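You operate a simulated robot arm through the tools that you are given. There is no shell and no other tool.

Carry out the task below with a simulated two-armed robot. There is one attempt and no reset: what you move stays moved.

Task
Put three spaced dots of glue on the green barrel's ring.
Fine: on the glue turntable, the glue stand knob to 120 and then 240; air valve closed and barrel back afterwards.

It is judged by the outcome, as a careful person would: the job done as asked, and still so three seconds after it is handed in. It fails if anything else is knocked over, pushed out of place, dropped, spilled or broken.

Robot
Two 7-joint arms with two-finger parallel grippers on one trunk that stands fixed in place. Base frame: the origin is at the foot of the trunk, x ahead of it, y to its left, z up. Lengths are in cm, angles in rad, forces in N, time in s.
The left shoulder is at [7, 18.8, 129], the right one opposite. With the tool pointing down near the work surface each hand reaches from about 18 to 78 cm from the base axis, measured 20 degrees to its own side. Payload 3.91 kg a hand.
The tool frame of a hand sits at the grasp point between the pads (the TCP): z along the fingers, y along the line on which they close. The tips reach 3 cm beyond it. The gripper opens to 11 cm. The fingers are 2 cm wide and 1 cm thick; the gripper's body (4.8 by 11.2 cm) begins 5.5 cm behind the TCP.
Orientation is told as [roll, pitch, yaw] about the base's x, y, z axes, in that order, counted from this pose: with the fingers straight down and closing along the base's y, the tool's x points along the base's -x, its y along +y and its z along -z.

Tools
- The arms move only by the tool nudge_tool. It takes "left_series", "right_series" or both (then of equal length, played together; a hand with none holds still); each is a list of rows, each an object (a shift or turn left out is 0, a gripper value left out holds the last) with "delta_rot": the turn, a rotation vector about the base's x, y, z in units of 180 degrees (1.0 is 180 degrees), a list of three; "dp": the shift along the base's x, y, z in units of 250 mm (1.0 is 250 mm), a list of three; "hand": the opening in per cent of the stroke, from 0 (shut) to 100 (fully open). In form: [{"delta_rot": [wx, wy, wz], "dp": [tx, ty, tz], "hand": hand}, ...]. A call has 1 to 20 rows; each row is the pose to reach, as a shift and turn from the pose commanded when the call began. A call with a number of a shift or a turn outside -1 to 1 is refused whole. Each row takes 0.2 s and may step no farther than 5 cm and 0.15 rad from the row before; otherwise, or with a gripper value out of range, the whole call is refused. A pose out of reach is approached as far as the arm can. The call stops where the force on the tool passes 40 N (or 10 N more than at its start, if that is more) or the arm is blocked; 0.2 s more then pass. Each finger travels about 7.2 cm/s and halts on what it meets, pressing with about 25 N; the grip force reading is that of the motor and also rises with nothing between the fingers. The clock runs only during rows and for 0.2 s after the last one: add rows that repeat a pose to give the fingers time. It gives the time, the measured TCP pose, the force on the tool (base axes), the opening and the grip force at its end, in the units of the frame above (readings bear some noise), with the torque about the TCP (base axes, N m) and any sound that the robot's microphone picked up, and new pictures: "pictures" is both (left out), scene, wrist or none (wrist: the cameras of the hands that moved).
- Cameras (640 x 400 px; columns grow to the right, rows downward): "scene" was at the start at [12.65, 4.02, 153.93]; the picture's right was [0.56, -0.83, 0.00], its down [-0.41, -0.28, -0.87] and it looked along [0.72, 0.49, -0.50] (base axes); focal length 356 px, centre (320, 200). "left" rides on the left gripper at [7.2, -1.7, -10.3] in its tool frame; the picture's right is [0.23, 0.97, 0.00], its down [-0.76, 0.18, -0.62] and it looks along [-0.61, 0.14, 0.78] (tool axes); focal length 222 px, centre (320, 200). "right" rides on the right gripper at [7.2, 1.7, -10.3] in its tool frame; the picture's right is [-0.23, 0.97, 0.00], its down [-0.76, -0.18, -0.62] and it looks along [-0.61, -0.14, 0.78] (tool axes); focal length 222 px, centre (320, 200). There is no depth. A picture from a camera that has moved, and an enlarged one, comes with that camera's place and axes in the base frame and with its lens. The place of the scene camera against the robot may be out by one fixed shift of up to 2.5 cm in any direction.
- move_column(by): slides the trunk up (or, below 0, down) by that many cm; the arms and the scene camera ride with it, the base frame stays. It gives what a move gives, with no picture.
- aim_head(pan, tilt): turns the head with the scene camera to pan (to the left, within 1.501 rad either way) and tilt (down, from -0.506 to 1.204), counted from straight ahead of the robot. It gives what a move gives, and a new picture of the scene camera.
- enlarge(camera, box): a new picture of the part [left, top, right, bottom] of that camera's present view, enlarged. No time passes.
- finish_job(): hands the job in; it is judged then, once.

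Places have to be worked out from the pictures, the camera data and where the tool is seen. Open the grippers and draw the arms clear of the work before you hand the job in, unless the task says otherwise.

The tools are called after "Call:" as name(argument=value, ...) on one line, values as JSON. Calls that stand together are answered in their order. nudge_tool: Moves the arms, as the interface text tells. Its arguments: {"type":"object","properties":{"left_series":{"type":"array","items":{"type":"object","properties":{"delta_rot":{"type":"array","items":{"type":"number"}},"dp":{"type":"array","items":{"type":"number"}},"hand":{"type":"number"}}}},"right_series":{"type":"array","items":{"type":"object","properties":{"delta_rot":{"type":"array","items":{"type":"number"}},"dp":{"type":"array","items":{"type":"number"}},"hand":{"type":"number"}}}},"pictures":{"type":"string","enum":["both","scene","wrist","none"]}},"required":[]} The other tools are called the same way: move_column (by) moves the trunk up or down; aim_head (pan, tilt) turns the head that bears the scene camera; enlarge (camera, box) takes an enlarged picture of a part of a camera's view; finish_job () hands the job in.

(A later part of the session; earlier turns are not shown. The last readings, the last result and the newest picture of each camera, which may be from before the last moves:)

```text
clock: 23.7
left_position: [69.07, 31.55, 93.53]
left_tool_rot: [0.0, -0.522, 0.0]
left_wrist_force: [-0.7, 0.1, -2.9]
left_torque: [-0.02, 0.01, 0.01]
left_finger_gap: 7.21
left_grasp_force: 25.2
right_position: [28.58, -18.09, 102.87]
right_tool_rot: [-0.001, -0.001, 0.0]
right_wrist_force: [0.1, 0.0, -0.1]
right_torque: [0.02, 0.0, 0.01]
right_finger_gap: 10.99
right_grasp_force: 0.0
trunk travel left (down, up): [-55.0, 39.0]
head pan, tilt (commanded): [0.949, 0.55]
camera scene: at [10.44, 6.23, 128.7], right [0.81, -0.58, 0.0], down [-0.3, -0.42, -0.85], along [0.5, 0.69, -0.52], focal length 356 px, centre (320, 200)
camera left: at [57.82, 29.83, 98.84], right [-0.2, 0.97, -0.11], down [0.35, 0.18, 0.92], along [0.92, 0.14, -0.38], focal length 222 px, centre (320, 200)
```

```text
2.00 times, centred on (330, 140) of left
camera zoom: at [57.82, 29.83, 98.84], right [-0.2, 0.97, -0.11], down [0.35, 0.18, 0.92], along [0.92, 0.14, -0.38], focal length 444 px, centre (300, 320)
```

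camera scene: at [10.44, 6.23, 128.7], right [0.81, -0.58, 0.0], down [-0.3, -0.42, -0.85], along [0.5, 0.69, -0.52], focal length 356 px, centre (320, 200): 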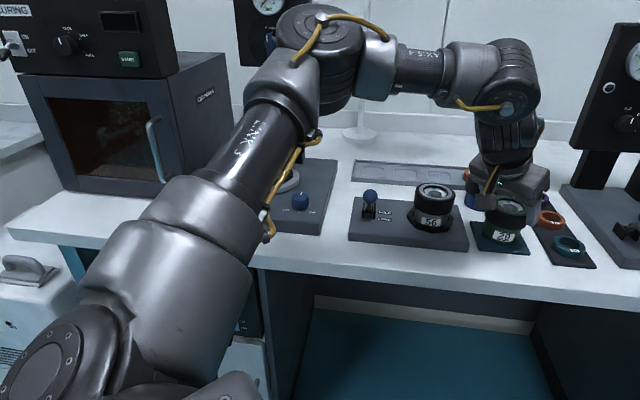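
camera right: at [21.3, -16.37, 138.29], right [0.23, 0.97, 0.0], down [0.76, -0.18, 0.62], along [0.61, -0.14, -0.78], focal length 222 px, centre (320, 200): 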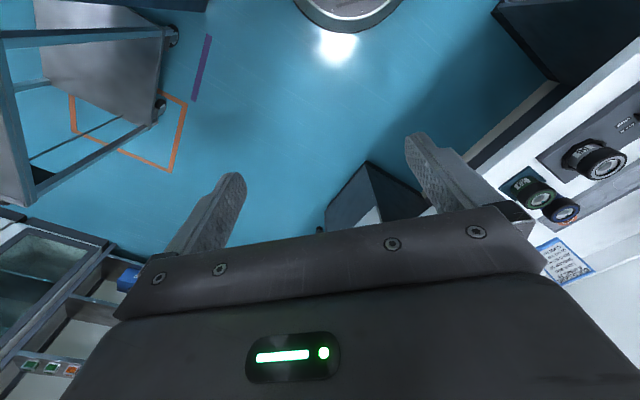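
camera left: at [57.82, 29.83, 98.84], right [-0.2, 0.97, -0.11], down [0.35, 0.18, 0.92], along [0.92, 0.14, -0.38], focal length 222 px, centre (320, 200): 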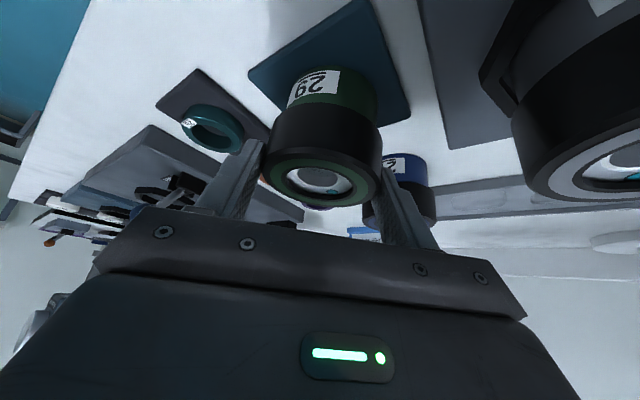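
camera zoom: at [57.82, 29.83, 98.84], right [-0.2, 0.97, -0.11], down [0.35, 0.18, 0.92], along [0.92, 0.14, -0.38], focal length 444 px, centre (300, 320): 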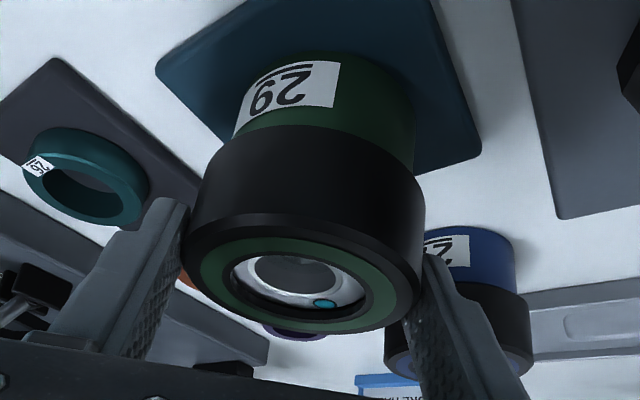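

The scene view suggests the barrel rose only about 0.7 cm while the hand rose 2.5 cm, so the pads may have slid up the collar. I'll hold still briefly to see whether it is still slipping.

Call:
nudge_tool(left_series=[{"dp": [0, 0, 0], "hand": 40}], pictures="both")

Call:
enlarge(camera="left", box=[220, 40, 440, 240])

Call:
enlarge(camera="scene", box=[440, 150, 580, 270])

```text
clock: 24.1
left_position: [69.28, 31.69, 93.46]
left_tool_rot: [0.0, -0.522, 0.001]
left_wrist_force: [0.1, -0.1, -3.2]
left_torque: [-0.03, 0.0, -0.02]
left_finger_gap: 7.21
left_grasp_force: 25.4
right_position: [28.52, -18.25, 102.73]
right_tool_rot: [0.0, 0.0, 0.0]
right_wrist_force: [-0.5, 0.0, -0.2]
right_torque: [0.02, -0.01, 0.0]
right_finger_gap: 11.01
right_grasp_force: 0.1
trunk travel left (down, up): [-55.0, 39.0]
head pan, tilt (commanded): [0.949, 0.55]
camera scene: at [10.45, 6.23, 128.7], right [0.81, -0.58, 0.0], down [-0.3, -0.42, -0.85], along [0.5, 0.69, -0.52], focal length 356 px, centre (320, 200)
camera left: at [57.82, 29.83, 98.84], right [-0.2, 0.97, -0.11], down [0.35, 0.18, 0.92], along [0.92, 0.14, -0.38], focal length 222 px, centre (320, 200)
```

scene: 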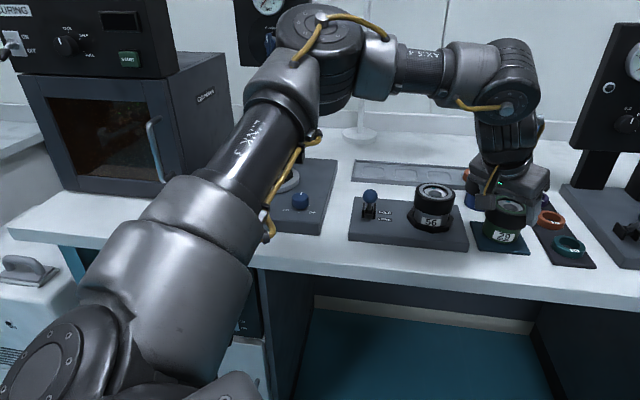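
left: 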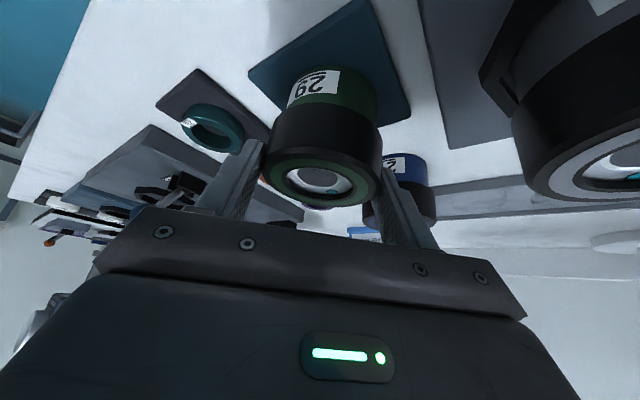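

```text
2.00 times, centred on (330, 140) of left
camera zoom: at [57.82, 29.83, 98.84], right [-0.2, 0.97, -0.11], down [0.35, 0.18, 0.92], along [0.92, 0.14, -0.38], focal length 444 px, centre (300, 320)
```

zoom: 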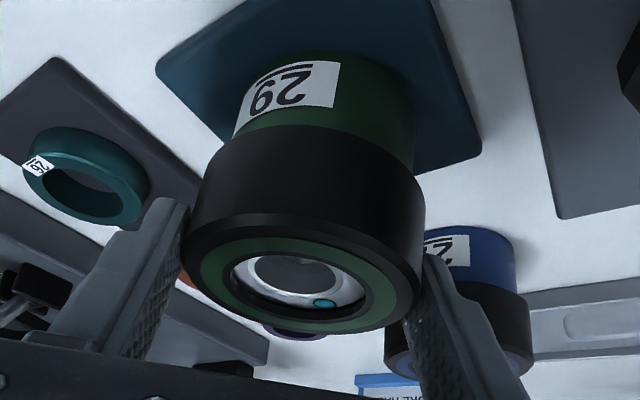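

```text
3.33 times, centred on (510, 210) of scene
camera zoom: at [10.45, 6.23, 128.7], right [0.81, -0.58, 0.0], down [-0.3, -0.42, -0.85], along [0.5, 0.69, -0.52], focal length 1188 px, centre (-313, 167)
```

zoom: 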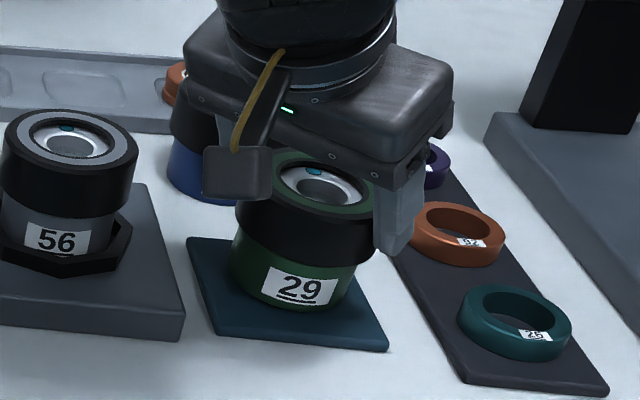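

No further slipping: the barrel hangs upright, about 0.7 cm above the mat, but held only by the fingertips. I'll set it back down and regrip lower for a surer hold.

Call:
nudge_tool(left_series=[{"dp": [0, 0, -0.012]}, {"dp": [0, 0, -0.022]}, {"dp": [0, 0, -0.03]}, {"dp": [0, 0, -0.03]}], pictures="wrist")

```text
clock: 25.1
left_position: [69.26, 31.7, 93.0]
left_tool_rot: [0.0, -0.527, 0.002]
left_wrist_force: [0.9, 2.5, 12.1]
left_torque: [-0.18, -0.21, 0.02]
left_finger_gap: 7.19
left_grasp_force: 25.0
right_position: [28.46, -18.21, 102.94]
right_tool_rot: [0.0, -0.003, 0.002]
right_wrist_force: [-0.6, 1.0, 0.2]
right_torque: [0.01, 0.01, 0.02]
right_finger_gap: 11.01
right_grasp_force: 0.1
trunk travel left (down, up): [-55.0, 39.0]
head pan, tilt (commanded): [0.949, 0.55]
camera left: at [57.82, 29.85, 98.32], right [-0.2, 0.97, -0.11], down [0.34, 0.18, 0.92], along [0.92, 0.14, -0.37], focal length 222 px, centre (320, 200)
```

left: 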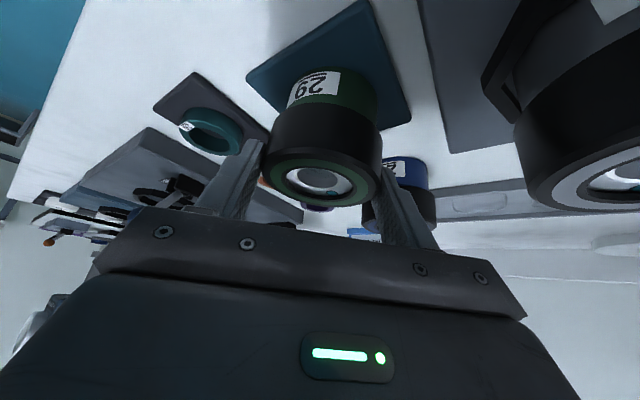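

The barrel is seated again (12 N downward contact) and friction is clearly sufficient. I'll open, go down to about z = 90.5, and regrip.

Call:
nudge_tool(left_series=[{"dp": [0, 0, 0.01], "hand": 75}, {"dp": [0, 0, 0.01], "hand": 86}, {"dp": [0, 0, 0.01], "hand": 86}, {"dp": [0, 0, -0.04], "hand": 86}, {"dp": [0, 0, -0.08], "hand": 86}, {"dp": [0, 0, -0.093], "hand": 86}, {"dp": [0, 0, -0.093], "hand": 86}], pictures="wrist")

```text
clock: 26.7
left_position: [69.37, 31.61, 90.48]
left_tool_rot: [0.001, -0.521, 0.0]
left_wrist_force: [0.0, -0.5, 0.2]
left_torque: [0.01, -0.02, -0.01]
left_finger_gap: 9.47
left_grasp_force: 0.1
right_position: [28.61, -18.12, 102.8]
right_tool_rot: [0.001, -0.001, 0.001]
right_wrist_force: [0.5, -0.2, 0.5]
right_torque: [0.02, -0.04, 0.01]
right_finger_gap: 11.02
right_grasp_force: 0.0
trunk travel left (down, up): [-55.0, 39.0]
head pan, tilt (commanded): [0.949, 0.55]
camera left: at [57.89, 29.94, 95.79], right [-0.2, 0.97, -0.11], down [0.35, 0.18, 0.92], along [0.92, 0.14, -0.38], focal length 222 px, centre (320, 200)
```

left: 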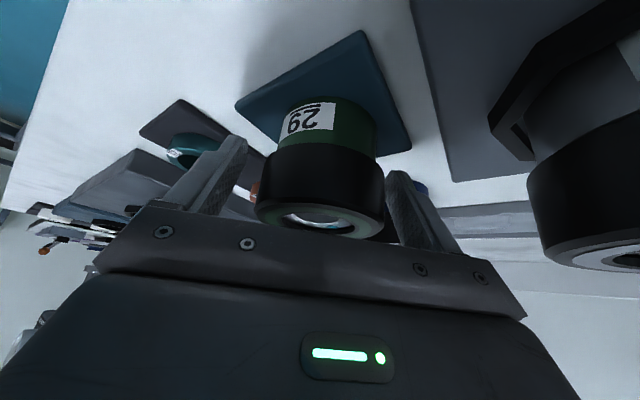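

Now at z = 90.5 around the barrel. I'll close, then lift slowly by 0.8 cm and look at the force and the picture.

Call:
nudge_tool(left_series=[{"hand": 70}, {"hand": 60}, {"hand": 40}, {"hand": 40}, {"hand": 40}], pictures="wrist")

Call:
nudge_tool(left_series=[{"dp": [0, 0, 0.008]}, {"dp": [0, 0, 0.016]}, {"dp": [0, 0, 0.024]}, {"dp": [0, 0, 0.032]}], pictures="wrist")

```text
clock: 27.9
left_position: [69.34, 31.79, 90.49]
left_tool_rot: [-0.001, -0.523, 0.0]
left_wrist_force: [0.2, 3.1, 2.1]
left_torque: [0.03, -0.06, 0.03]
left_finger_gap: 7.11
left_grasp_force: 25.1
right_position: [28.61, -18.02, 102.76]
right_tool_rot: [-0.001, 0.0, 0.0]
right_wrist_force: [0.3, 0.9, -0.1]
right_torque: [0.0, 0.02, 0.03]
right_finger_gap: 11.0
right_grasp_force: 0.1
trunk travel left (down, up): [-55.0, 39.0]
head pan, tilt (commanded): [0.949, 0.55]
camera left: at [57.86, 29.99, 95.82], right [-0.2, 0.97, -0.11], down [0.35, 0.18, 0.92], along [0.92, 0.14, -0.37], focal length 222 px, centre (320, 200)
```

left: 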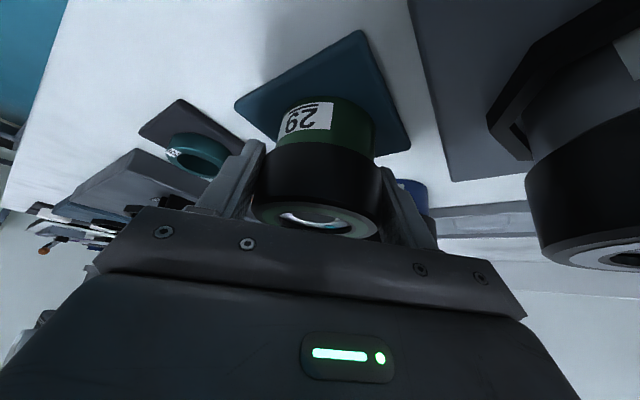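

```text
clock: 28.9
left_position: [69.27, 31.61, 91.37]
left_tool_rot: [0.0, -0.52, -0.002]
left_wrist_force: [-0.2, 0.7, -3.0]
left_torque: [0.02, 0.04, -0.02]
left_finger_gap: 7.11
left_grasp_force: 25.0
right_position: [28.56, -18.31, 102.85]
right_tool_rot: [0.0, 0.0, 0.0]
right_wrist_force: [0.5, 0.1, -0.6]
right_torque: [-0.01, 0.01, -0.02]
right_finger_gap: 10.99
right_grasp_force: 0.0
trunk travel left (down, up): [-55.0, 39.0]
head pan, tilt (commanded): [0.949, 0.55]
camera left: at [57.79, 29.92, 96.64], right [-0.2, 0.97, -0.11], down [0.35, 0.18, 0.92], along [0.92, 0.14, -0.38], focal length 222 px, centre (320, 200)
```

left: 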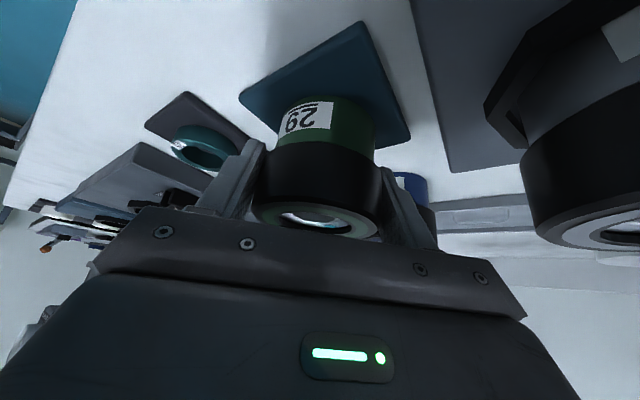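

This time the barrel rises with the hand without slipping, reading 3 N. I'll keep lifting gently to about z = 97 and check again.

Call:
nudge_tool(left_series=[{"dp": [0, 0, 0.015]}, {"dp": [0, 0, 0.035]}, {"dp": [0, 0, 0.06]}, {"dp": [0, 0, 0.09]}, {"dp": [0, 0, 0.12]}, {"dp": [0, 0, 0.15]}, {"dp": [0, 0, 0.18]}, {"dp": [0, 0, 0.21]}, {"dp": [0, 0, 0.23]}], pictures="both")

```text
clock: 30.9
left_position: [69.33, 31.46, 97.11]
left_tool_rot: [0.0, -0.523, -0.003]
left_wrist_force: [-0.5, 0.0, -2.8]
left_torque: [0.0, -0.01, -0.01]
left_finger_gap: 7.14
left_grasp_force: 24.7
right_position: [28.65, -18.15, 102.94]
right_tool_rot: [0.0, 0.001, 0.0]
right_wrist_force: [0.4, -0.7, -0.4]
right_torque: [0.03, -0.01, 0.0]
right_finger_gap: 11.02
right_grasp_force: 0.1
trunk travel left (down, up): [-55.0, 39.0]
head pan, tilt (commanded): [0.949, 0.55]
camera scene: at [10.46, 6.23, 128.7], right [0.81, -0.58, 0.0], down [-0.3, -0.42, -0.85], along [0.5, 0.69, -0.52], focal length 356 px, centre (320, 200)
camera left: at [57.84, 29.79, 102.41], right [-0.2, 0.97, -0.11], down [0.35, 0.18, 0.92], along [0.92, 0.14, -0.38], focal length 222 px, centre (320, 200)
```

scene: 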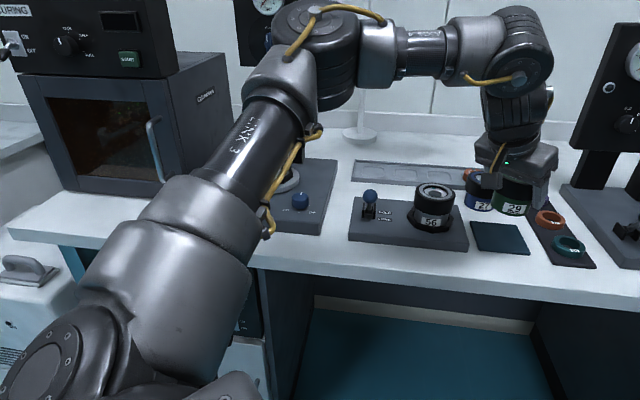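
left: 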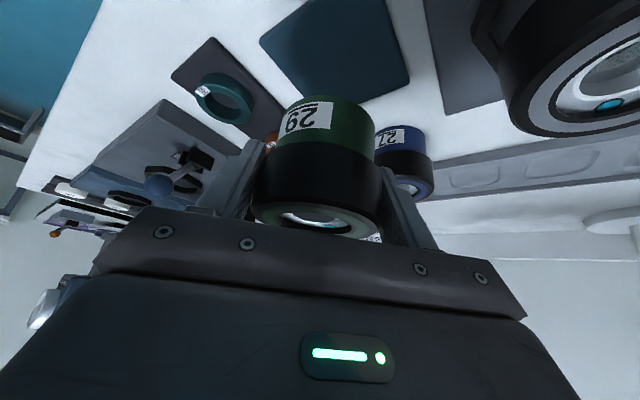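

The barrel is secure (3 N, no slip) and clear of the mat. I'll raise to z ≈ 103 and carry it gently to a staging point near (45, 50) in front of the glue stand.

Call:
nudge_tool(left_series=[{"dp": [0, 0, 0.06]}, {"dp": [0, 0, 0.14]}, {"dp": [0, 0, 0.21]}, {"dp": [-0.03, 0.02, 0.24]}, {"dp": [-0.09, 0.07, 0.24]}, {"dp": [-0.17, 0.13, 0.24]}, {"dp": [-0.27, 0.2, 0.24]}, {"dp": [-0.37, 0.28, 0.24]}, {"dp": [-0.48, 0.36, 0.24]}, {"dp": [-0.59, 0.45, 0.24]}, {"dp": [-0.7, 0.53, 0.24]}, {"dp": [-0.8, 0.61, 0.24]}, {"dp": [-0.88, 0.67, 0.24]}, {"dp": [-0.94, 0.71, 0.24]}, {"dp": [-0.97, 0.736, 0.24]}, {"dp": [-0.97, 0.736, 0.24]}], pictures="both")

```text
clock: 34.3
left_position: [44.9, 50.17, 102.84]
left_tool_rot: [0.0, -0.522, 0.001]
left_wrist_force: [-0.1, 0.1, -2.9]
left_torque: [0.01, 0.03, -0.01]
left_finger_gap: 7.1
left_grasp_force: 25.1
left hand out of reach, approached as far as the arm can: row 3
right_position: [28.66, -18.11, 102.77]
right_tool_rot: [-0.001, -0.001, -0.001]
right_wrist_force: [-0.5, -0.6, -0.4]
right_torque: [-0.01, 0.03, 0.01]
right_finger_gap: 10.99
right_grasp_force: 0.0
trunk travel left (down, up): [-55.0, 39.0]
head pan, tilt (commanded): [0.949, 0.55]
camera scene: at [10.45, 6.23, 128.7], right [0.81, -0.58, 0.0], down [-0.3, -0.42, -0.85], along [0.5, 0.69, -0.52], focal length 356 px, centre (320, 200)
camera left: at [33.49, 48.4, 108.27], right [-0.2, 0.97, -0.11], down [0.35, 0.18, 0.92], along [0.92, 0.14, -0.38], focal length 222 px, centre (320, 200)
```

scene: 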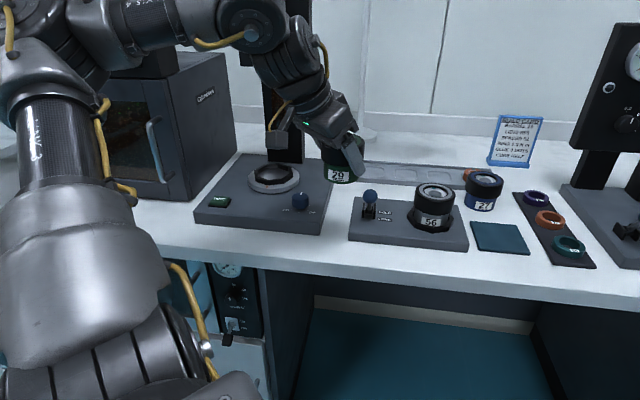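
left: 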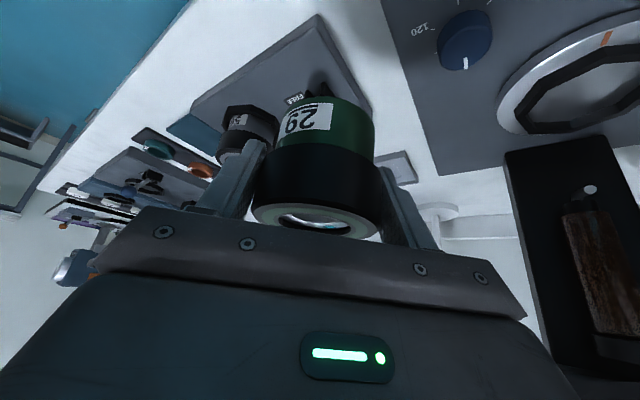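

From this lower pose I can see the nozzle tip and the turntable at the right of the wrist view. I'll enlarge those to understand the nozzle's position relative to the nest.

Call:
enlarge(camera="left", box=[440, 0, 640, 200])

Call:
enlarge(camera="left", box=[500, 150, 640, 290])

Call:
enlarge(camera="scene", box=[190, 90, 350, 230])

```text
2.00 times, centred on (540, 100) of left
camera zoom: at [33.49, 48.4, 108.27], right [-0.2, 0.97, -0.11], down [0.35, 0.18, 0.92], along [0.92, 0.14, -0.38], focal length 444 px, centre (-120, 400)
```

zoom: 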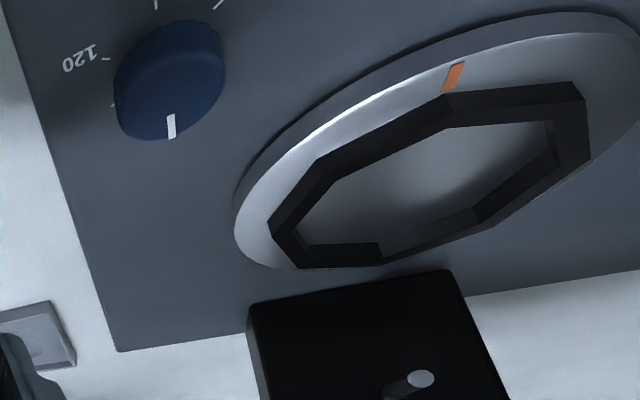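

```text
2.86 times, centred on (570, 220) of left
camera zoom: at [33.49, 48.4, 108.27], right [-0.2, 0.97, -0.11], down [0.35, 0.18, 0.92], along [0.92, 0.14, -0.38], focal length 635 px, centre (-394, 143)
```

zoom: 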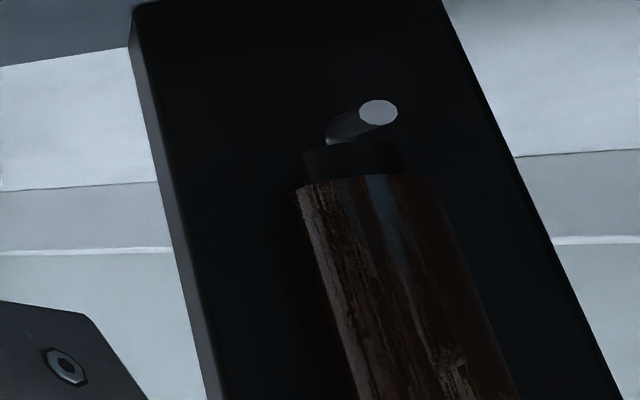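

```text
2.86 times, centred on (270, 160) of scene
camera zoom: at [10.45, 6.23, 128.7], right [0.81, -0.58, 0.0], down [-0.3, -0.42, -0.85], along [0.5, 0.69, -0.52], focal length 1018 px, centre (463, 314)
```

zoom: 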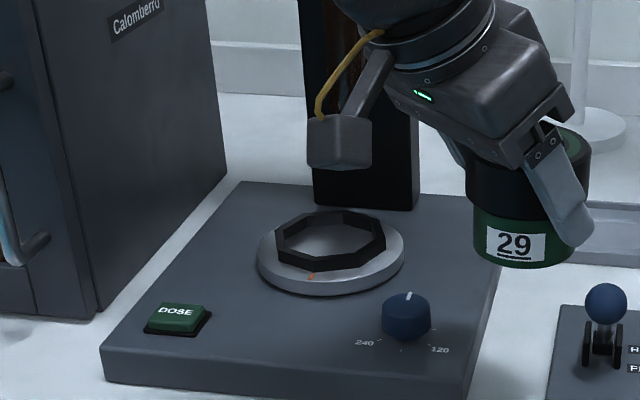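

The nozzle is an angled jet about 5.8 cm behind the nest centre at z ≈ 96.7, so the barrel can be lowered in front of it. I'll swing the hand to yaw 45° at a staging point about 14 cm in front of the turntable, at the same height.

Call:
nudge_tool(left_series=[{"dp": [-0.02, 0.02, 0], "delta_rot": [0, 0, 0.015]}, {"dp": [-0.06, 0.06, 0], "delta_rot": [0, 0, 0.04]}, {"dp": [-0.12, 0.12, 0], "delta_rot": [0, 0, 0.075]}, {"dp": [-0.2, 0.19, 0], "delta_rot": [0, 0, 0.11]}, {"dp": [-0.28, 0.27, 0], "delta_rot": [0, 0, 0.15]}, {"dp": [-0.36, 0.34, 0], "delta_rot": [0, 0, 0.19]}, {"dp": [-0.42, 0.39, 0], "delta_rot": [0, 0, 0.22]}, {"dp": [-0.46, 0.43, 0], "delta_rot": [0, 0, 0.24]}, {"dp": [-0.476, 0.445, 0], "delta_rot": [0, 0, 0.249]}, {"dp": [-0.476, 0.445, 0], "delta_rot": [0, 0, 0.249]}], pictures="both")

```text
clock: 36.5
left_position: [33.19, 61.13, 102.84]
left_tool_rot: [0.001, -0.521, 0.782]
left_wrist_force: [-0.2, 0.4, -2.3]
left_torque: [-0.01, 0.02, 0.0]
left_finger_gap: 7.11
left_grasp_force: 24.9
right_position: [28.62, -18.18, 102.84]
right_tool_rot: [0.002, -0.001, -0.002]
right_wrist_force: [-0.4, 0.2, 1.0]
right_torque: [0.02, 0.01, 0.03]
right_finger_gap: 10.98
right_grasp_force: 0.0
trunk travel left (down, up): [-55.0, 39.0]
head pan, tilt (commanded): [0.949, 0.55]
camera scene: at [10.42, 6.27, 128.7], right [0.81, -0.58, 0.0], down [-0.3, -0.43, -0.85], along [0.5, 0.69, -0.52], focal length 356 px, centre (320, 200)
camera left: at [26.28, 51.79, 108.22], right [-0.83, 0.55, -0.11], down [0.12, 0.37, 0.92], along [0.55, 0.75, -0.38], focal length 222 px, centre (320, 200)
```

scene: 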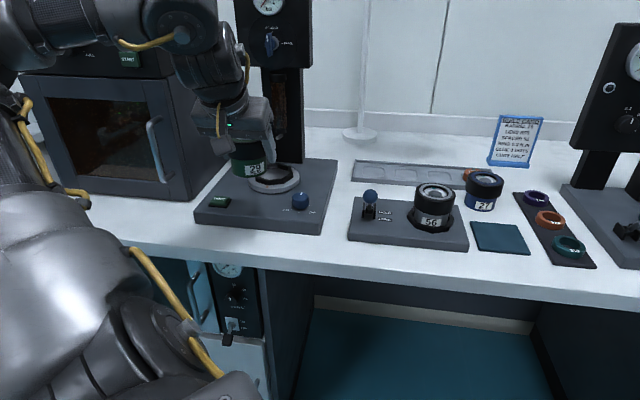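
left: 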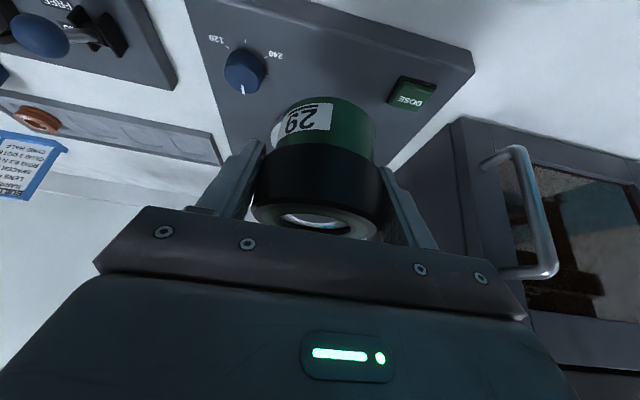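

At staging with yaw 45°. The nest is hidden behind the held barrel in the wrist view, so I'll use the scene camera, calibrating on the barrel whose place I know from the TCP.

Call:
enlarge(camera="scene", box=[200, 110, 340, 220])

Call:
enlarge(camera="left", box=[200, 0, 480, 240])

```text
3.64 times, centred on (270, 165) of scene
camera zoom: at [10.42, 6.27, 128.7], right [0.81, -0.58, 0.0], down [-0.3, -0.43, -0.85], along [0.5, 0.69, -0.52], focal length 1296 px, centre (502, 327)
```

zoom: 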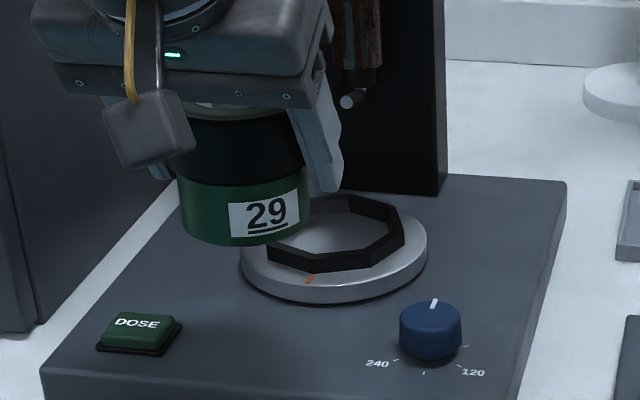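

```text
1.67 times, centred on (340, 120) of left
camera zoom: at [26.28, 51.79, 108.22], right [-0.83, 0.55, -0.11], down [0.12, 0.37, 0.92], along [0.55, 0.75, -0.38], focal length 370 px, centre (287, 333)
```

zoom: 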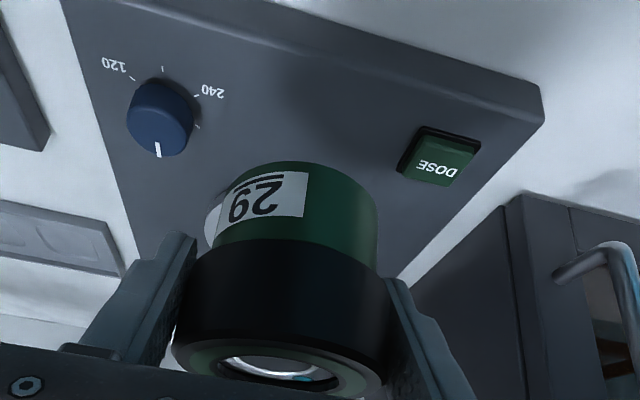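

Calibrating the scene camera on the barrel puts the nest centre near (43.1, 71.35) with its rim around z ≈ 90.5; the barrel body is ~6.3 cm. I'll bring the barrel over the nest at z ≈ 100 and then lower to just above the rim for a direct visual check.

Call:
nudge_tool(left_series=[{"dp": [0.03, 0.03, -0.03]}, {"dp": [0.09, 0.09, -0.07]}, {"dp": [0.17, 0.17, -0.11]}, {"dp": [0.25, 0.26, -0.11]}, {"dp": [0.32, 0.33, -0.11]}, {"dp": [0.37, 0.38, -0.11]}, {"dp": [0.396, 0.409, -0.11]}, {"dp": [0.396, 0.409, -0.15]}, {"dp": [0.396, 0.409, -0.2]}, {"dp": [0.396, 0.409, -0.24]}, {"dp": [0.396, 0.409, -0.24]}], pictures="both")

Call:
enlarge(camera="scene", box=[200, 110, 340, 220])

```text
clock: 38.9
left_position: [43.07, 71.45, 97.03]
left_tool_rot: [0.0, -0.522, 0.781]
left_wrist_force: [-0.6, 0.1, -2.6]
left_torque: [-0.01, 0.01, -0.03]
left_finger_gap: 7.12
left_grasp_force: 25.6
right_position: [28.67, -18.13, 102.89]
right_tool_rot: [0.001, 0.0, 0.0]
right_wrist_force: [0.2, -0.3, -0.4]
right_torque: [-0.04, 0.01, 0.03]
right_finger_gap: 11.02
right_grasp_force: 0.1
trunk travel left (down, up): [-55.0, 39.0]
head pan, tilt (commanded): [0.949, 0.55]
camera scene: at [10.42, 6.26, 128.7], right [0.81, -0.58, 0.0], down [-0.3, -0.43, -0.85], along [0.5, 0.69, -0.52], focal length 356 px, centre (320, 200)
camera left: at [36.14, 62.08, 102.29], right [-0.83, 0.55, -0.11], down [0.12, 0.37, 0.92], along [0.55, 0.75, -0.38], focal length 222 px, centre (320, 200)
```

scene: 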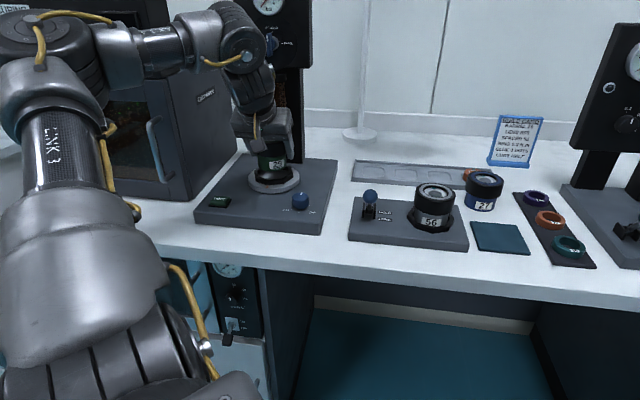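
left: 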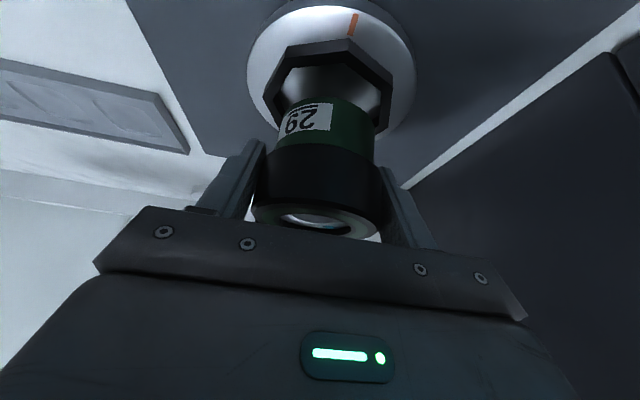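

```text
3.64 times, centred on (270, 165) of scene
camera zoom: at [10.42, 6.26, 128.7], right [0.81, -0.58, 0.0], down [-0.3, -0.43, -0.85], along [0.5, 0.69, -0.52], focal length 1296 px, centre (502, 327)
```

zoom: 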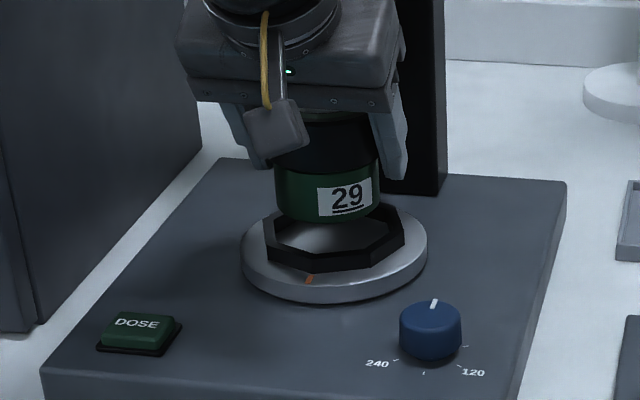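

Both views now show the barrel directly above the nest. I'll enlarge the wrist view to measure the lateral and fore-aft offset.

Call:
enlarge(camera="left", box=[230, 0, 430, 160])

Call:
enlarge(camera="scene", box=[255, 145, 325, 200])

```text
2.50 times, centred on (330, 80) of left
camera zoom: at [36.14, 62.08, 102.29], right [-0.83, 0.55, -0.11], down [0.12, 0.37, 0.92], along [0.55, 0.75, -0.38], focal length 555 px, centre (295, 500)
```

zoom: 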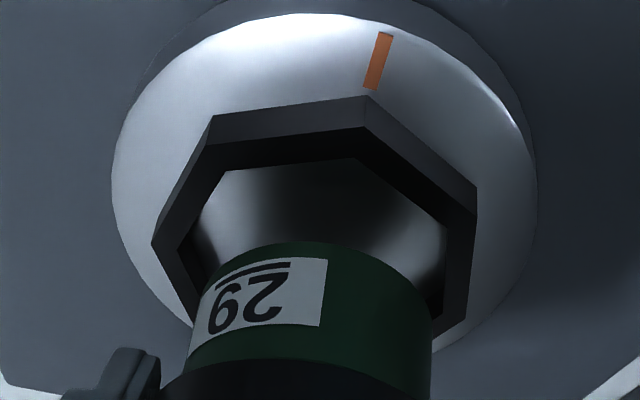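

```text
7.27 times, centred on (290, 172) of scene
camera zoom: at [10.42, 6.26, 128.7], right [0.81, -0.58, 0.0], down [-0.3, -0.43, -0.85], along [0.5, 0.69, -0.52], focal length 2591 px, centre (538, 400)
```

zoom: 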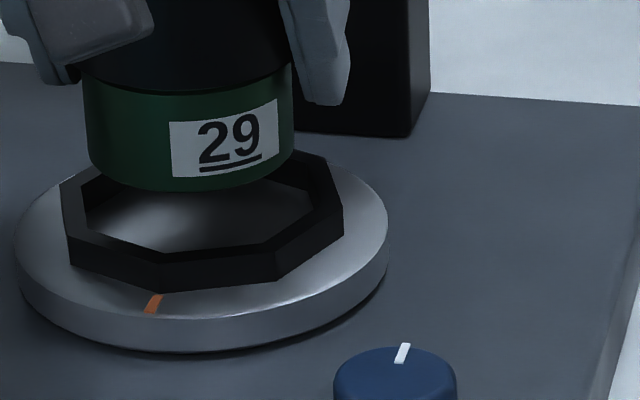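

Octagon geometry from both views puts the nest centre near (43.45, 71.6), rim z ≈ 90.9, with a few mm clearance around the barrel. I'll shift about 1–2 mm to the right and lower 1 cm for a closer check.

Call:
nudge_tool(left_series=[{"dp": [0.005, -0.0024, -0.01]}, {"dp": [0.005, -0.0024, -0.025]}, {"dp": [0.005, -0.0024, -0.04]}, {"dp": [0.005, -0.0024, -0.04]}], pictures="none")

Call:
enlarge(camera="left", box=[230, 0, 430, 160])

Call:
enlarge(camera="scene", box=[255, 145, 325, 200])

```text
clock: 39.9
left_position: [43.04, 71.41, 95.99]
left_tool_rot: [0.001, -0.522, 0.781]
left_wrist_force: [0.6, -0.5, -2.5]
left_torque: [-0.01, 0.04, 0.02]
left_finger_gap: 7.09
left_grasp_force: 25.1
right_position: [28.72, -18.13, 102.84]
right_tool_rot: [0.0, 0.0, 0.0]
right_wrist_force: [1.1, -0.2, -0.3]
right_torque: [-0.02, 0.0, 0.0]
right_finger_gap: 10.99
right_grasp_force: 0.0
trunk travel left (down, up): [-55.0, 39.0]
head pan, tilt (commanded): [0.949, 0.55]
```

```text
2.50 times, centred on (330, 80) of left
camera zoom: at [36.13, 62.07, 101.3], right [-0.83, 0.55, -0.11], down [0.12, 0.37, 0.92], along [0.55, 0.75, -0.38], focal length 555 px, centre (295, 500)
```

zoom: 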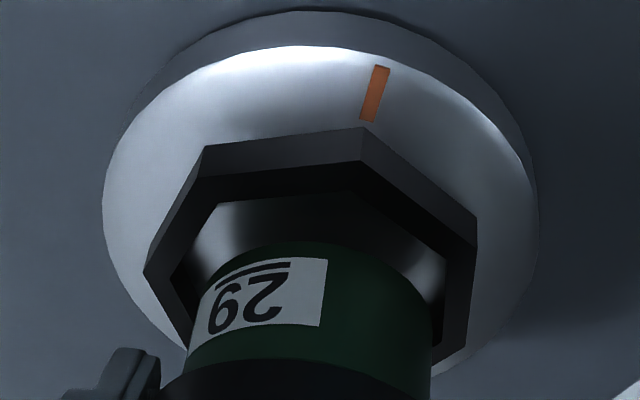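

```text
7.27 times, centred on (290, 172) of scene
camera zoom: at [10.43, 6.26, 128.7], right [0.81, -0.58, 0.0], down [-0.3, -0.43, -0.85], along [0.5, 0.69, -0.52], focal length 2591 px, centre (538, 400)
```

zoom: 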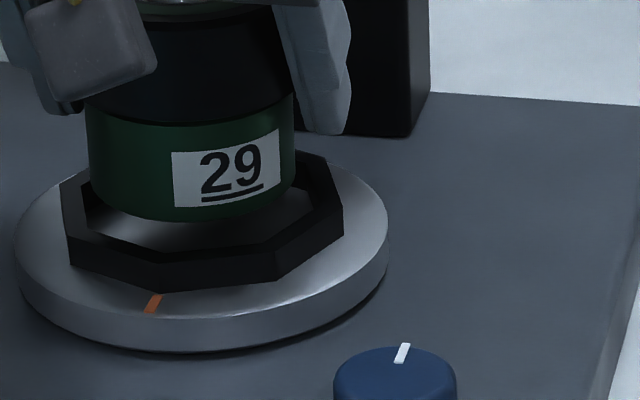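

Wrist and scene views agree to within about 1–2 mm that the barrel is over the nest opening. I'll nudge 1 mm right and lower 0.6 cm, then read the force.

Call:
nudge_tool(left_series=[{"dp": [0.0034, -0.0034, -0.008]}, {"dp": [0.0034, -0.0034, -0.016]}, {"dp": [0.0034, -0.0034, -0.024]}, {"dp": [0.0034, -0.0034, -0.024]}], pictures="none")

Call:
enlarge(camera="left", box=[230, 0, 430, 160])

Call:
enlarge(camera="scene", box=[255, 145, 325, 200])

```text
clock: 40.9
left_position: [43.18, 71.34, 95.37]
left_tool_rot: [-0.001, -0.521, 0.781]
left_wrist_force: [0.4, 0.2, -2.4]
left_torque: [-0.01, 0.05, -0.02]
left_finger_gap: 7.11
left_grasp_force: 25.0
right_position: [28.71, -18.22, 102.9]
right_tool_rot: [0.001, -0.002, 0.001]
right_wrist_force: [0.3, -0.1, 0.3]
right_torque: [-0.02, 0.04, 0.01]
right_finger_gap: 11.0
right_grasp_force: 0.1
trunk travel left (down, up): [-55.0, 39.0]
head pan, tilt (commanded): [0.949, 0.55]
```

```text
2.50 times, centred on (330, 80) of left
camera zoom: at [36.21, 61.95, 100.74], right [-0.83, 0.55, -0.11], down [0.12, 0.37, 0.92], along [0.55, 0.75, -0.38], focal length 555 px, centre (295, 500)
```

zoom: 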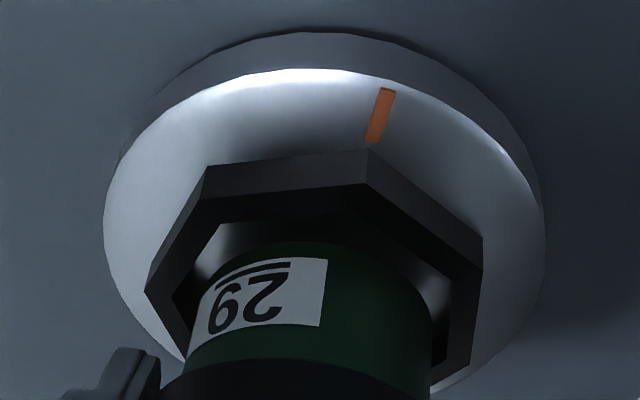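

```text
7.27 times, centred on (290, 172) of scene
camera zoom: at [10.43, 6.27, 128.7], right [0.81, -0.58, 0.0], down [-0.3, -0.43, -0.85], along [0.5, 0.69, -0.52], focal length 2591 px, centre (538, 400)
```

zoom: 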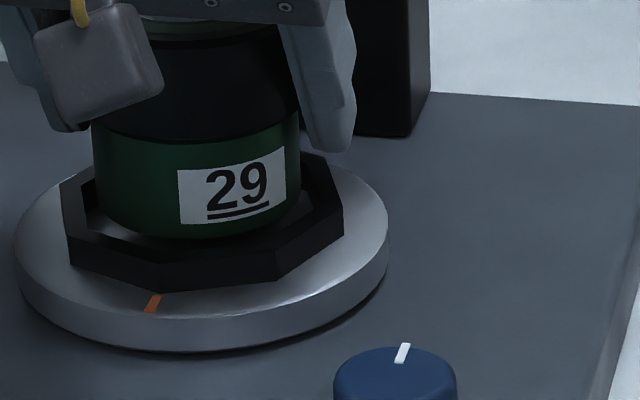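

No contact yet, and the barrel looks centred in the octagon in both views. I'll continue lowering 0.5 cm in small steps.

Call:
nudge_tool(left_series=[{"dp": [0, 0, -0.006]}, {"dp": [0, 0, -0.012]}, {"dp": [0, 0, -0.018]}, {"dp": [0, 0, -0.018]}], pictures="none")

Call:
enlarge(camera="left", box=[230, 0, 430, 160])

Call:
enlarge(camera="scene", box=[255, 145, 325, 200])

```text
clock: 41.9
left_position: [43.07, 71.24, 94.95]
left_tool_rot: [0.0, -0.522, 0.781]
left_wrist_force: [0.6, -0.1, -2.8]
left_torque: [-0.01, 0.03, 0.01]
left_finger_gap: 7.09
left_grasp_force: 25.4
right_position: [28.6, -18.24, 102.78]
right_tool_rot: [0.0, 0.0, 0.0]
right_wrist_force: [0.6, 0.9, -0.3]
right_torque: [0.0, 0.0, -0.04]
right_finger_gap: 11.02
right_grasp_force: 0.0
trunk travel left (down, up): [-55.0, 39.0]
head pan, tilt (commanded): [0.949, 0.55]
```

```text
2.50 times, centred on (330, 80) of left
camera zoom: at [36.16, 61.94, 100.32], right [-0.83, 0.55, -0.11], down [0.12, 0.37, 0.92], along [0.55, 0.75, -0.38], focal length 555 px, centre (295, 500)
```

zoom: 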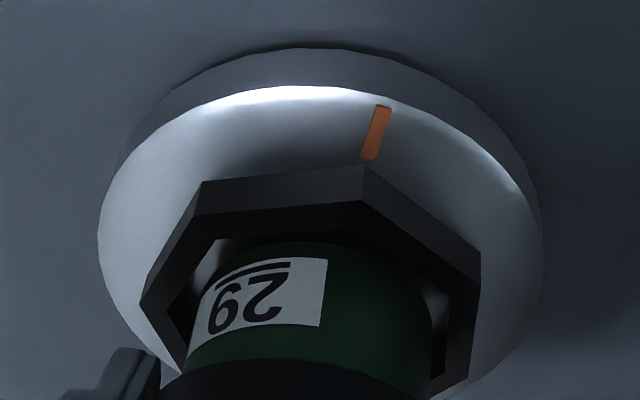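

```text
7.27 times, centred on (290, 172) of scene
camera zoom: at [10.43, 6.27, 128.7], right [0.81, -0.58, 0.0], down [-0.3, -0.43, -0.85], along [0.5, 0.69, -0.52], focal length 2591 px, centre (538, 400)
```

zoom: 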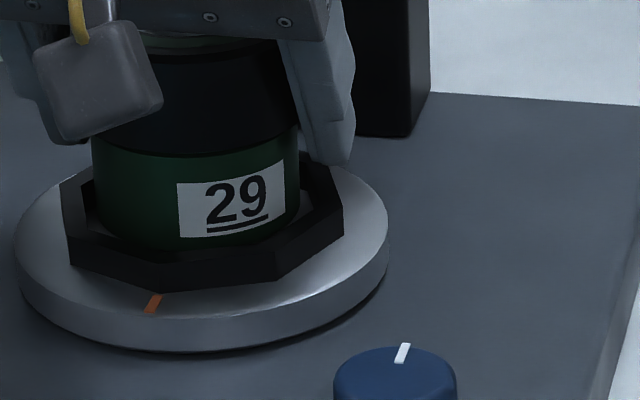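

Still no contact and the barrel's lower edge is starting to disappear behind the nest wall. I'll lower another 0.6 cm.

Call:
nudge_tool(left_series=[{"dp": [0, 0, -0.006]}, {"dp": [0, 0, -0.012]}, {"dp": [0, 0, -0.018]}, {"dp": [0, 0, -0.024]}], pictures="none")

Call:
enlarge(camera="left", box=[230, 0, 430, 160])

Call:
enlarge(camera="scene", box=[255, 145, 325, 200])

```text
clock: 42.9
left_position: [43.23, 71.14, 94.54]
left_tool_rot: [-0.001, -0.525, 0.783]
left_wrist_force: [0.8, 2.1, 2.4]
left_torque: [-0.05, -0.24, 0.05]
left_finger_gap: 7.1
left_grasp_force: 24.8
right_position: [28.66, -18.17, 102.87]
right_tool_rot: [0.001, 0.001, -0.001]
right_wrist_force: [-0.6, -0.2, -0.4]
right_torque: [0.0, 0.01, -0.01]
right_finger_gap: 11.0
right_grasp_force: 0.1
trunk travel left (down, up): [-55.0, 39.0]
head pan, tilt (commanded): [0.949, 0.55]
```

```text
2.50 times, centred on (330, 80) of left
camera zoom: at [36.25, 61.88, 99.73], right [-0.83, 0.55, -0.11], down [0.12, 0.37, 0.92], along [0.55, 0.75, -0.37], focal length 555 px, centre (295, 500)
```

zoom: 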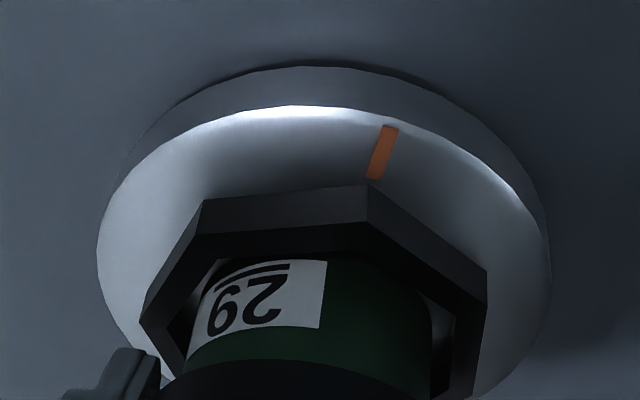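

```text
7.27 times, centred on (290, 172) of scene
camera zoom: at [10.4, 6.2, 128.72], right [0.81, -0.58, 0.0], down [-0.3, -0.42, -0.85], along [0.5, 0.69, -0.52], focal length 2591 px, centre (538, 400)
```

zoom: 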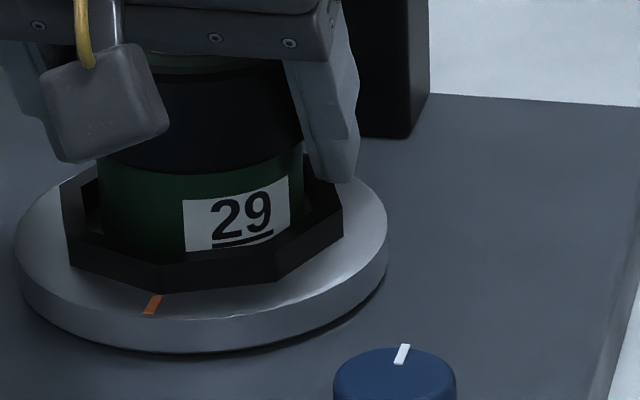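

Contact at TCP z ≈ 94.5 (barrel bottom ≈ 89.8), which matches the disc floor level, and the barrel is inside the octagon in both views. I'll press 0.15 cm further to confirm it's a firm seat.

Call:
nudge_tool(left_series=[{"dp": [0, 0, -0.003]}, {"dp": [0, 0, -0.006]}, {"dp": [0, 0, -0.006]}], pictures="wrist")

```text
clock: 43.7
left_position: [43.24, 71.06, 94.42]
left_tool_rot: [0.001, -0.525, 0.783]
left_wrist_force: [-0.4, 2.6, 10.6]
left_torque: [-0.13, -0.32, 0.02]
left_finger_gap: 7.1
left_grasp_force: 24.8
right_position: [28.49, -18.32, 102.89]
right_tool_rot: [0.003, -0.001, 0.001]
right_wrist_force: [-0.5, 0.5, -0.3]
right_torque: [0.03, 0.03, 0.01]
right_finger_gap: 11.0
right_grasp_force: 0.1
trunk travel left (down, up): [-55.0, 39.0]
head pan, tilt (commanded): [0.949, 0.55]
camera left: at [36.23, 61.84, 99.67], right [-0.83, 0.55, -0.11], down [0.12, 0.37, 0.92], along [0.55, 0.75, -0.37], focal length 222 px, centre (320, 200)
```

left: 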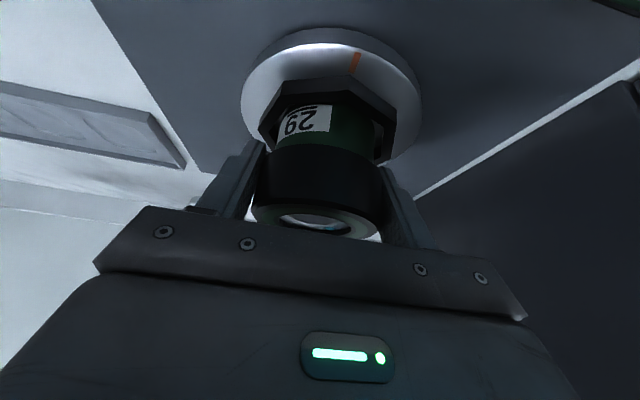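

Firm seat confirmed (10.6 N). I'll relax the press slightly and open the fingers, watching whether the barrel stays put.

Call:
nudge_tool(left_series=[{"dp": [0, 0, 0.005]}, {"dp": [0, 0, 0.005], "hand": 72}, {"dp": [0, 0, 0.005], "hand": 84}, {"dp": [0, 0, 0.005], "hand": 92}, {"dp": [0, 0, 0.005], "hand": 92}], pictures="both")

Call:
enlarge(camera="scene", box=[255, 145, 325, 200])

Call:
enlarge(camera="left", box=[210, 0, 450, 240])

```text
clock: 44.9
left_position: [43.19, 71.3, 94.46]
left_tool_rot: [0.001, -0.521, 0.781]
left_wrist_force: [-1.3, -0.3, -0.2]
left_torque: [0.0, -0.01, 0.01]
left_finger_gap: 10.12
left_grasp_force: 0.0
right_position: [28.62, -18.23, 102.85]
right_tool_rot: [0.001, 0.0, 0.0]
right_wrist_force: [-0.8, 1.0, -0.6]
right_torque: [-0.02, 0.01, -0.01]
right_finger_gap: 11.03
right_grasp_force: 0.0
trunk travel left (down, up): [-55.0, 39.0]
head pan, tilt (commanded): [0.949, 0.55]
camera scene: at [10.39, 6.21, 128.71], right [0.81, -0.58, 0.0], down [-0.3, -0.42, -0.85], along [0.5, 0.69, -0.52], focal length 356 px, centre (320, 200)
camera left: at [36.3, 61.94, 99.7], right [-0.83, 0.55, -0.11], down [0.12, 0.37, 0.92], along [0.55, 0.75, -0.38], focal length 222 px, centre (320, 200)
```

scene: 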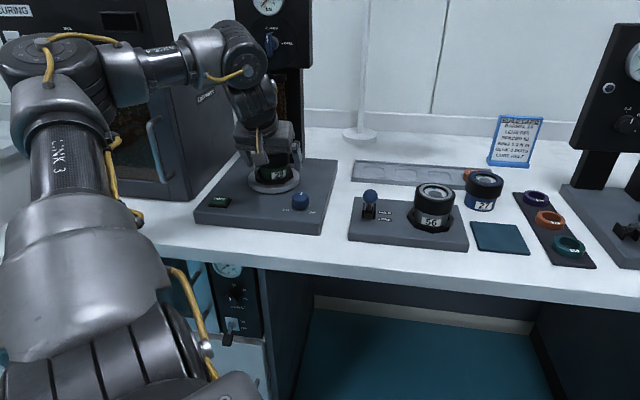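
left: 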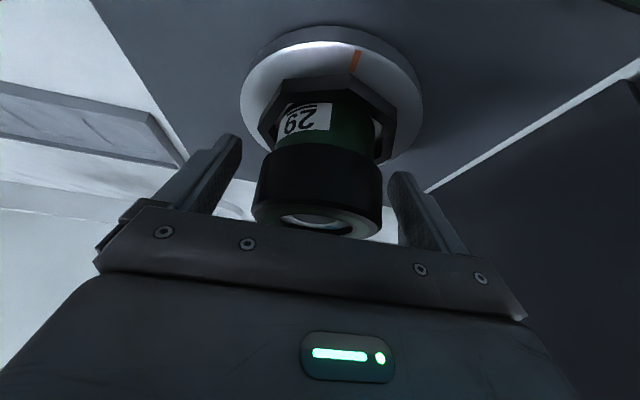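

```text
7.27 times, centred on (290, 172) of scene
camera zoom: at [10.39, 6.21, 128.71], right [0.81, -0.58, 0.0], down [-0.3, -0.42, -0.85], along [0.5, 0.69, -0.52], focal length 2591 px, centre (538, 400)
```

zoom: 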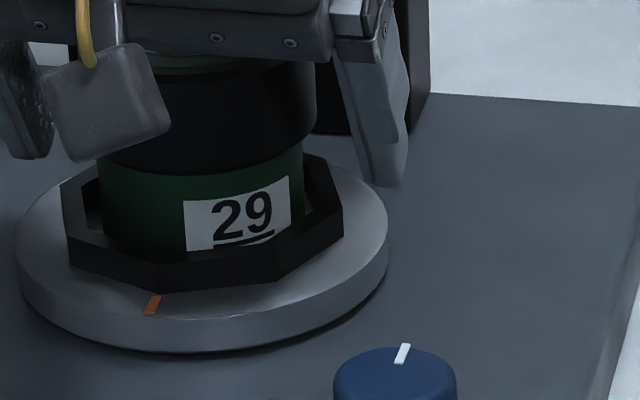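

```text
1.67 times, centred on (330, 120) of left
camera zoom: at [36.3, 61.94, 99.7], right [-0.83, 0.55, -0.11], down [0.12, 0.37, 0.92], along [0.55, 0.75, -0.38], focal length 370 px, centre (303, 333)
```

zoom: 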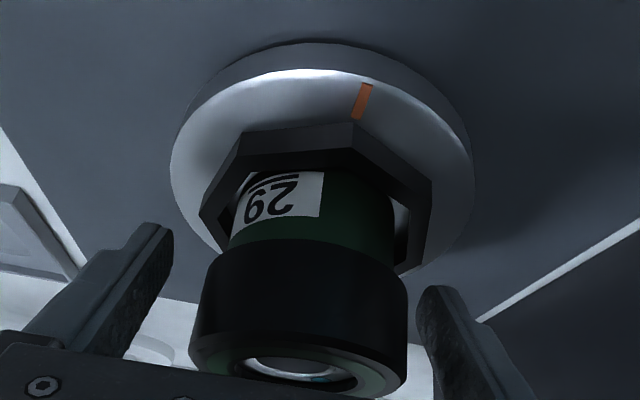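

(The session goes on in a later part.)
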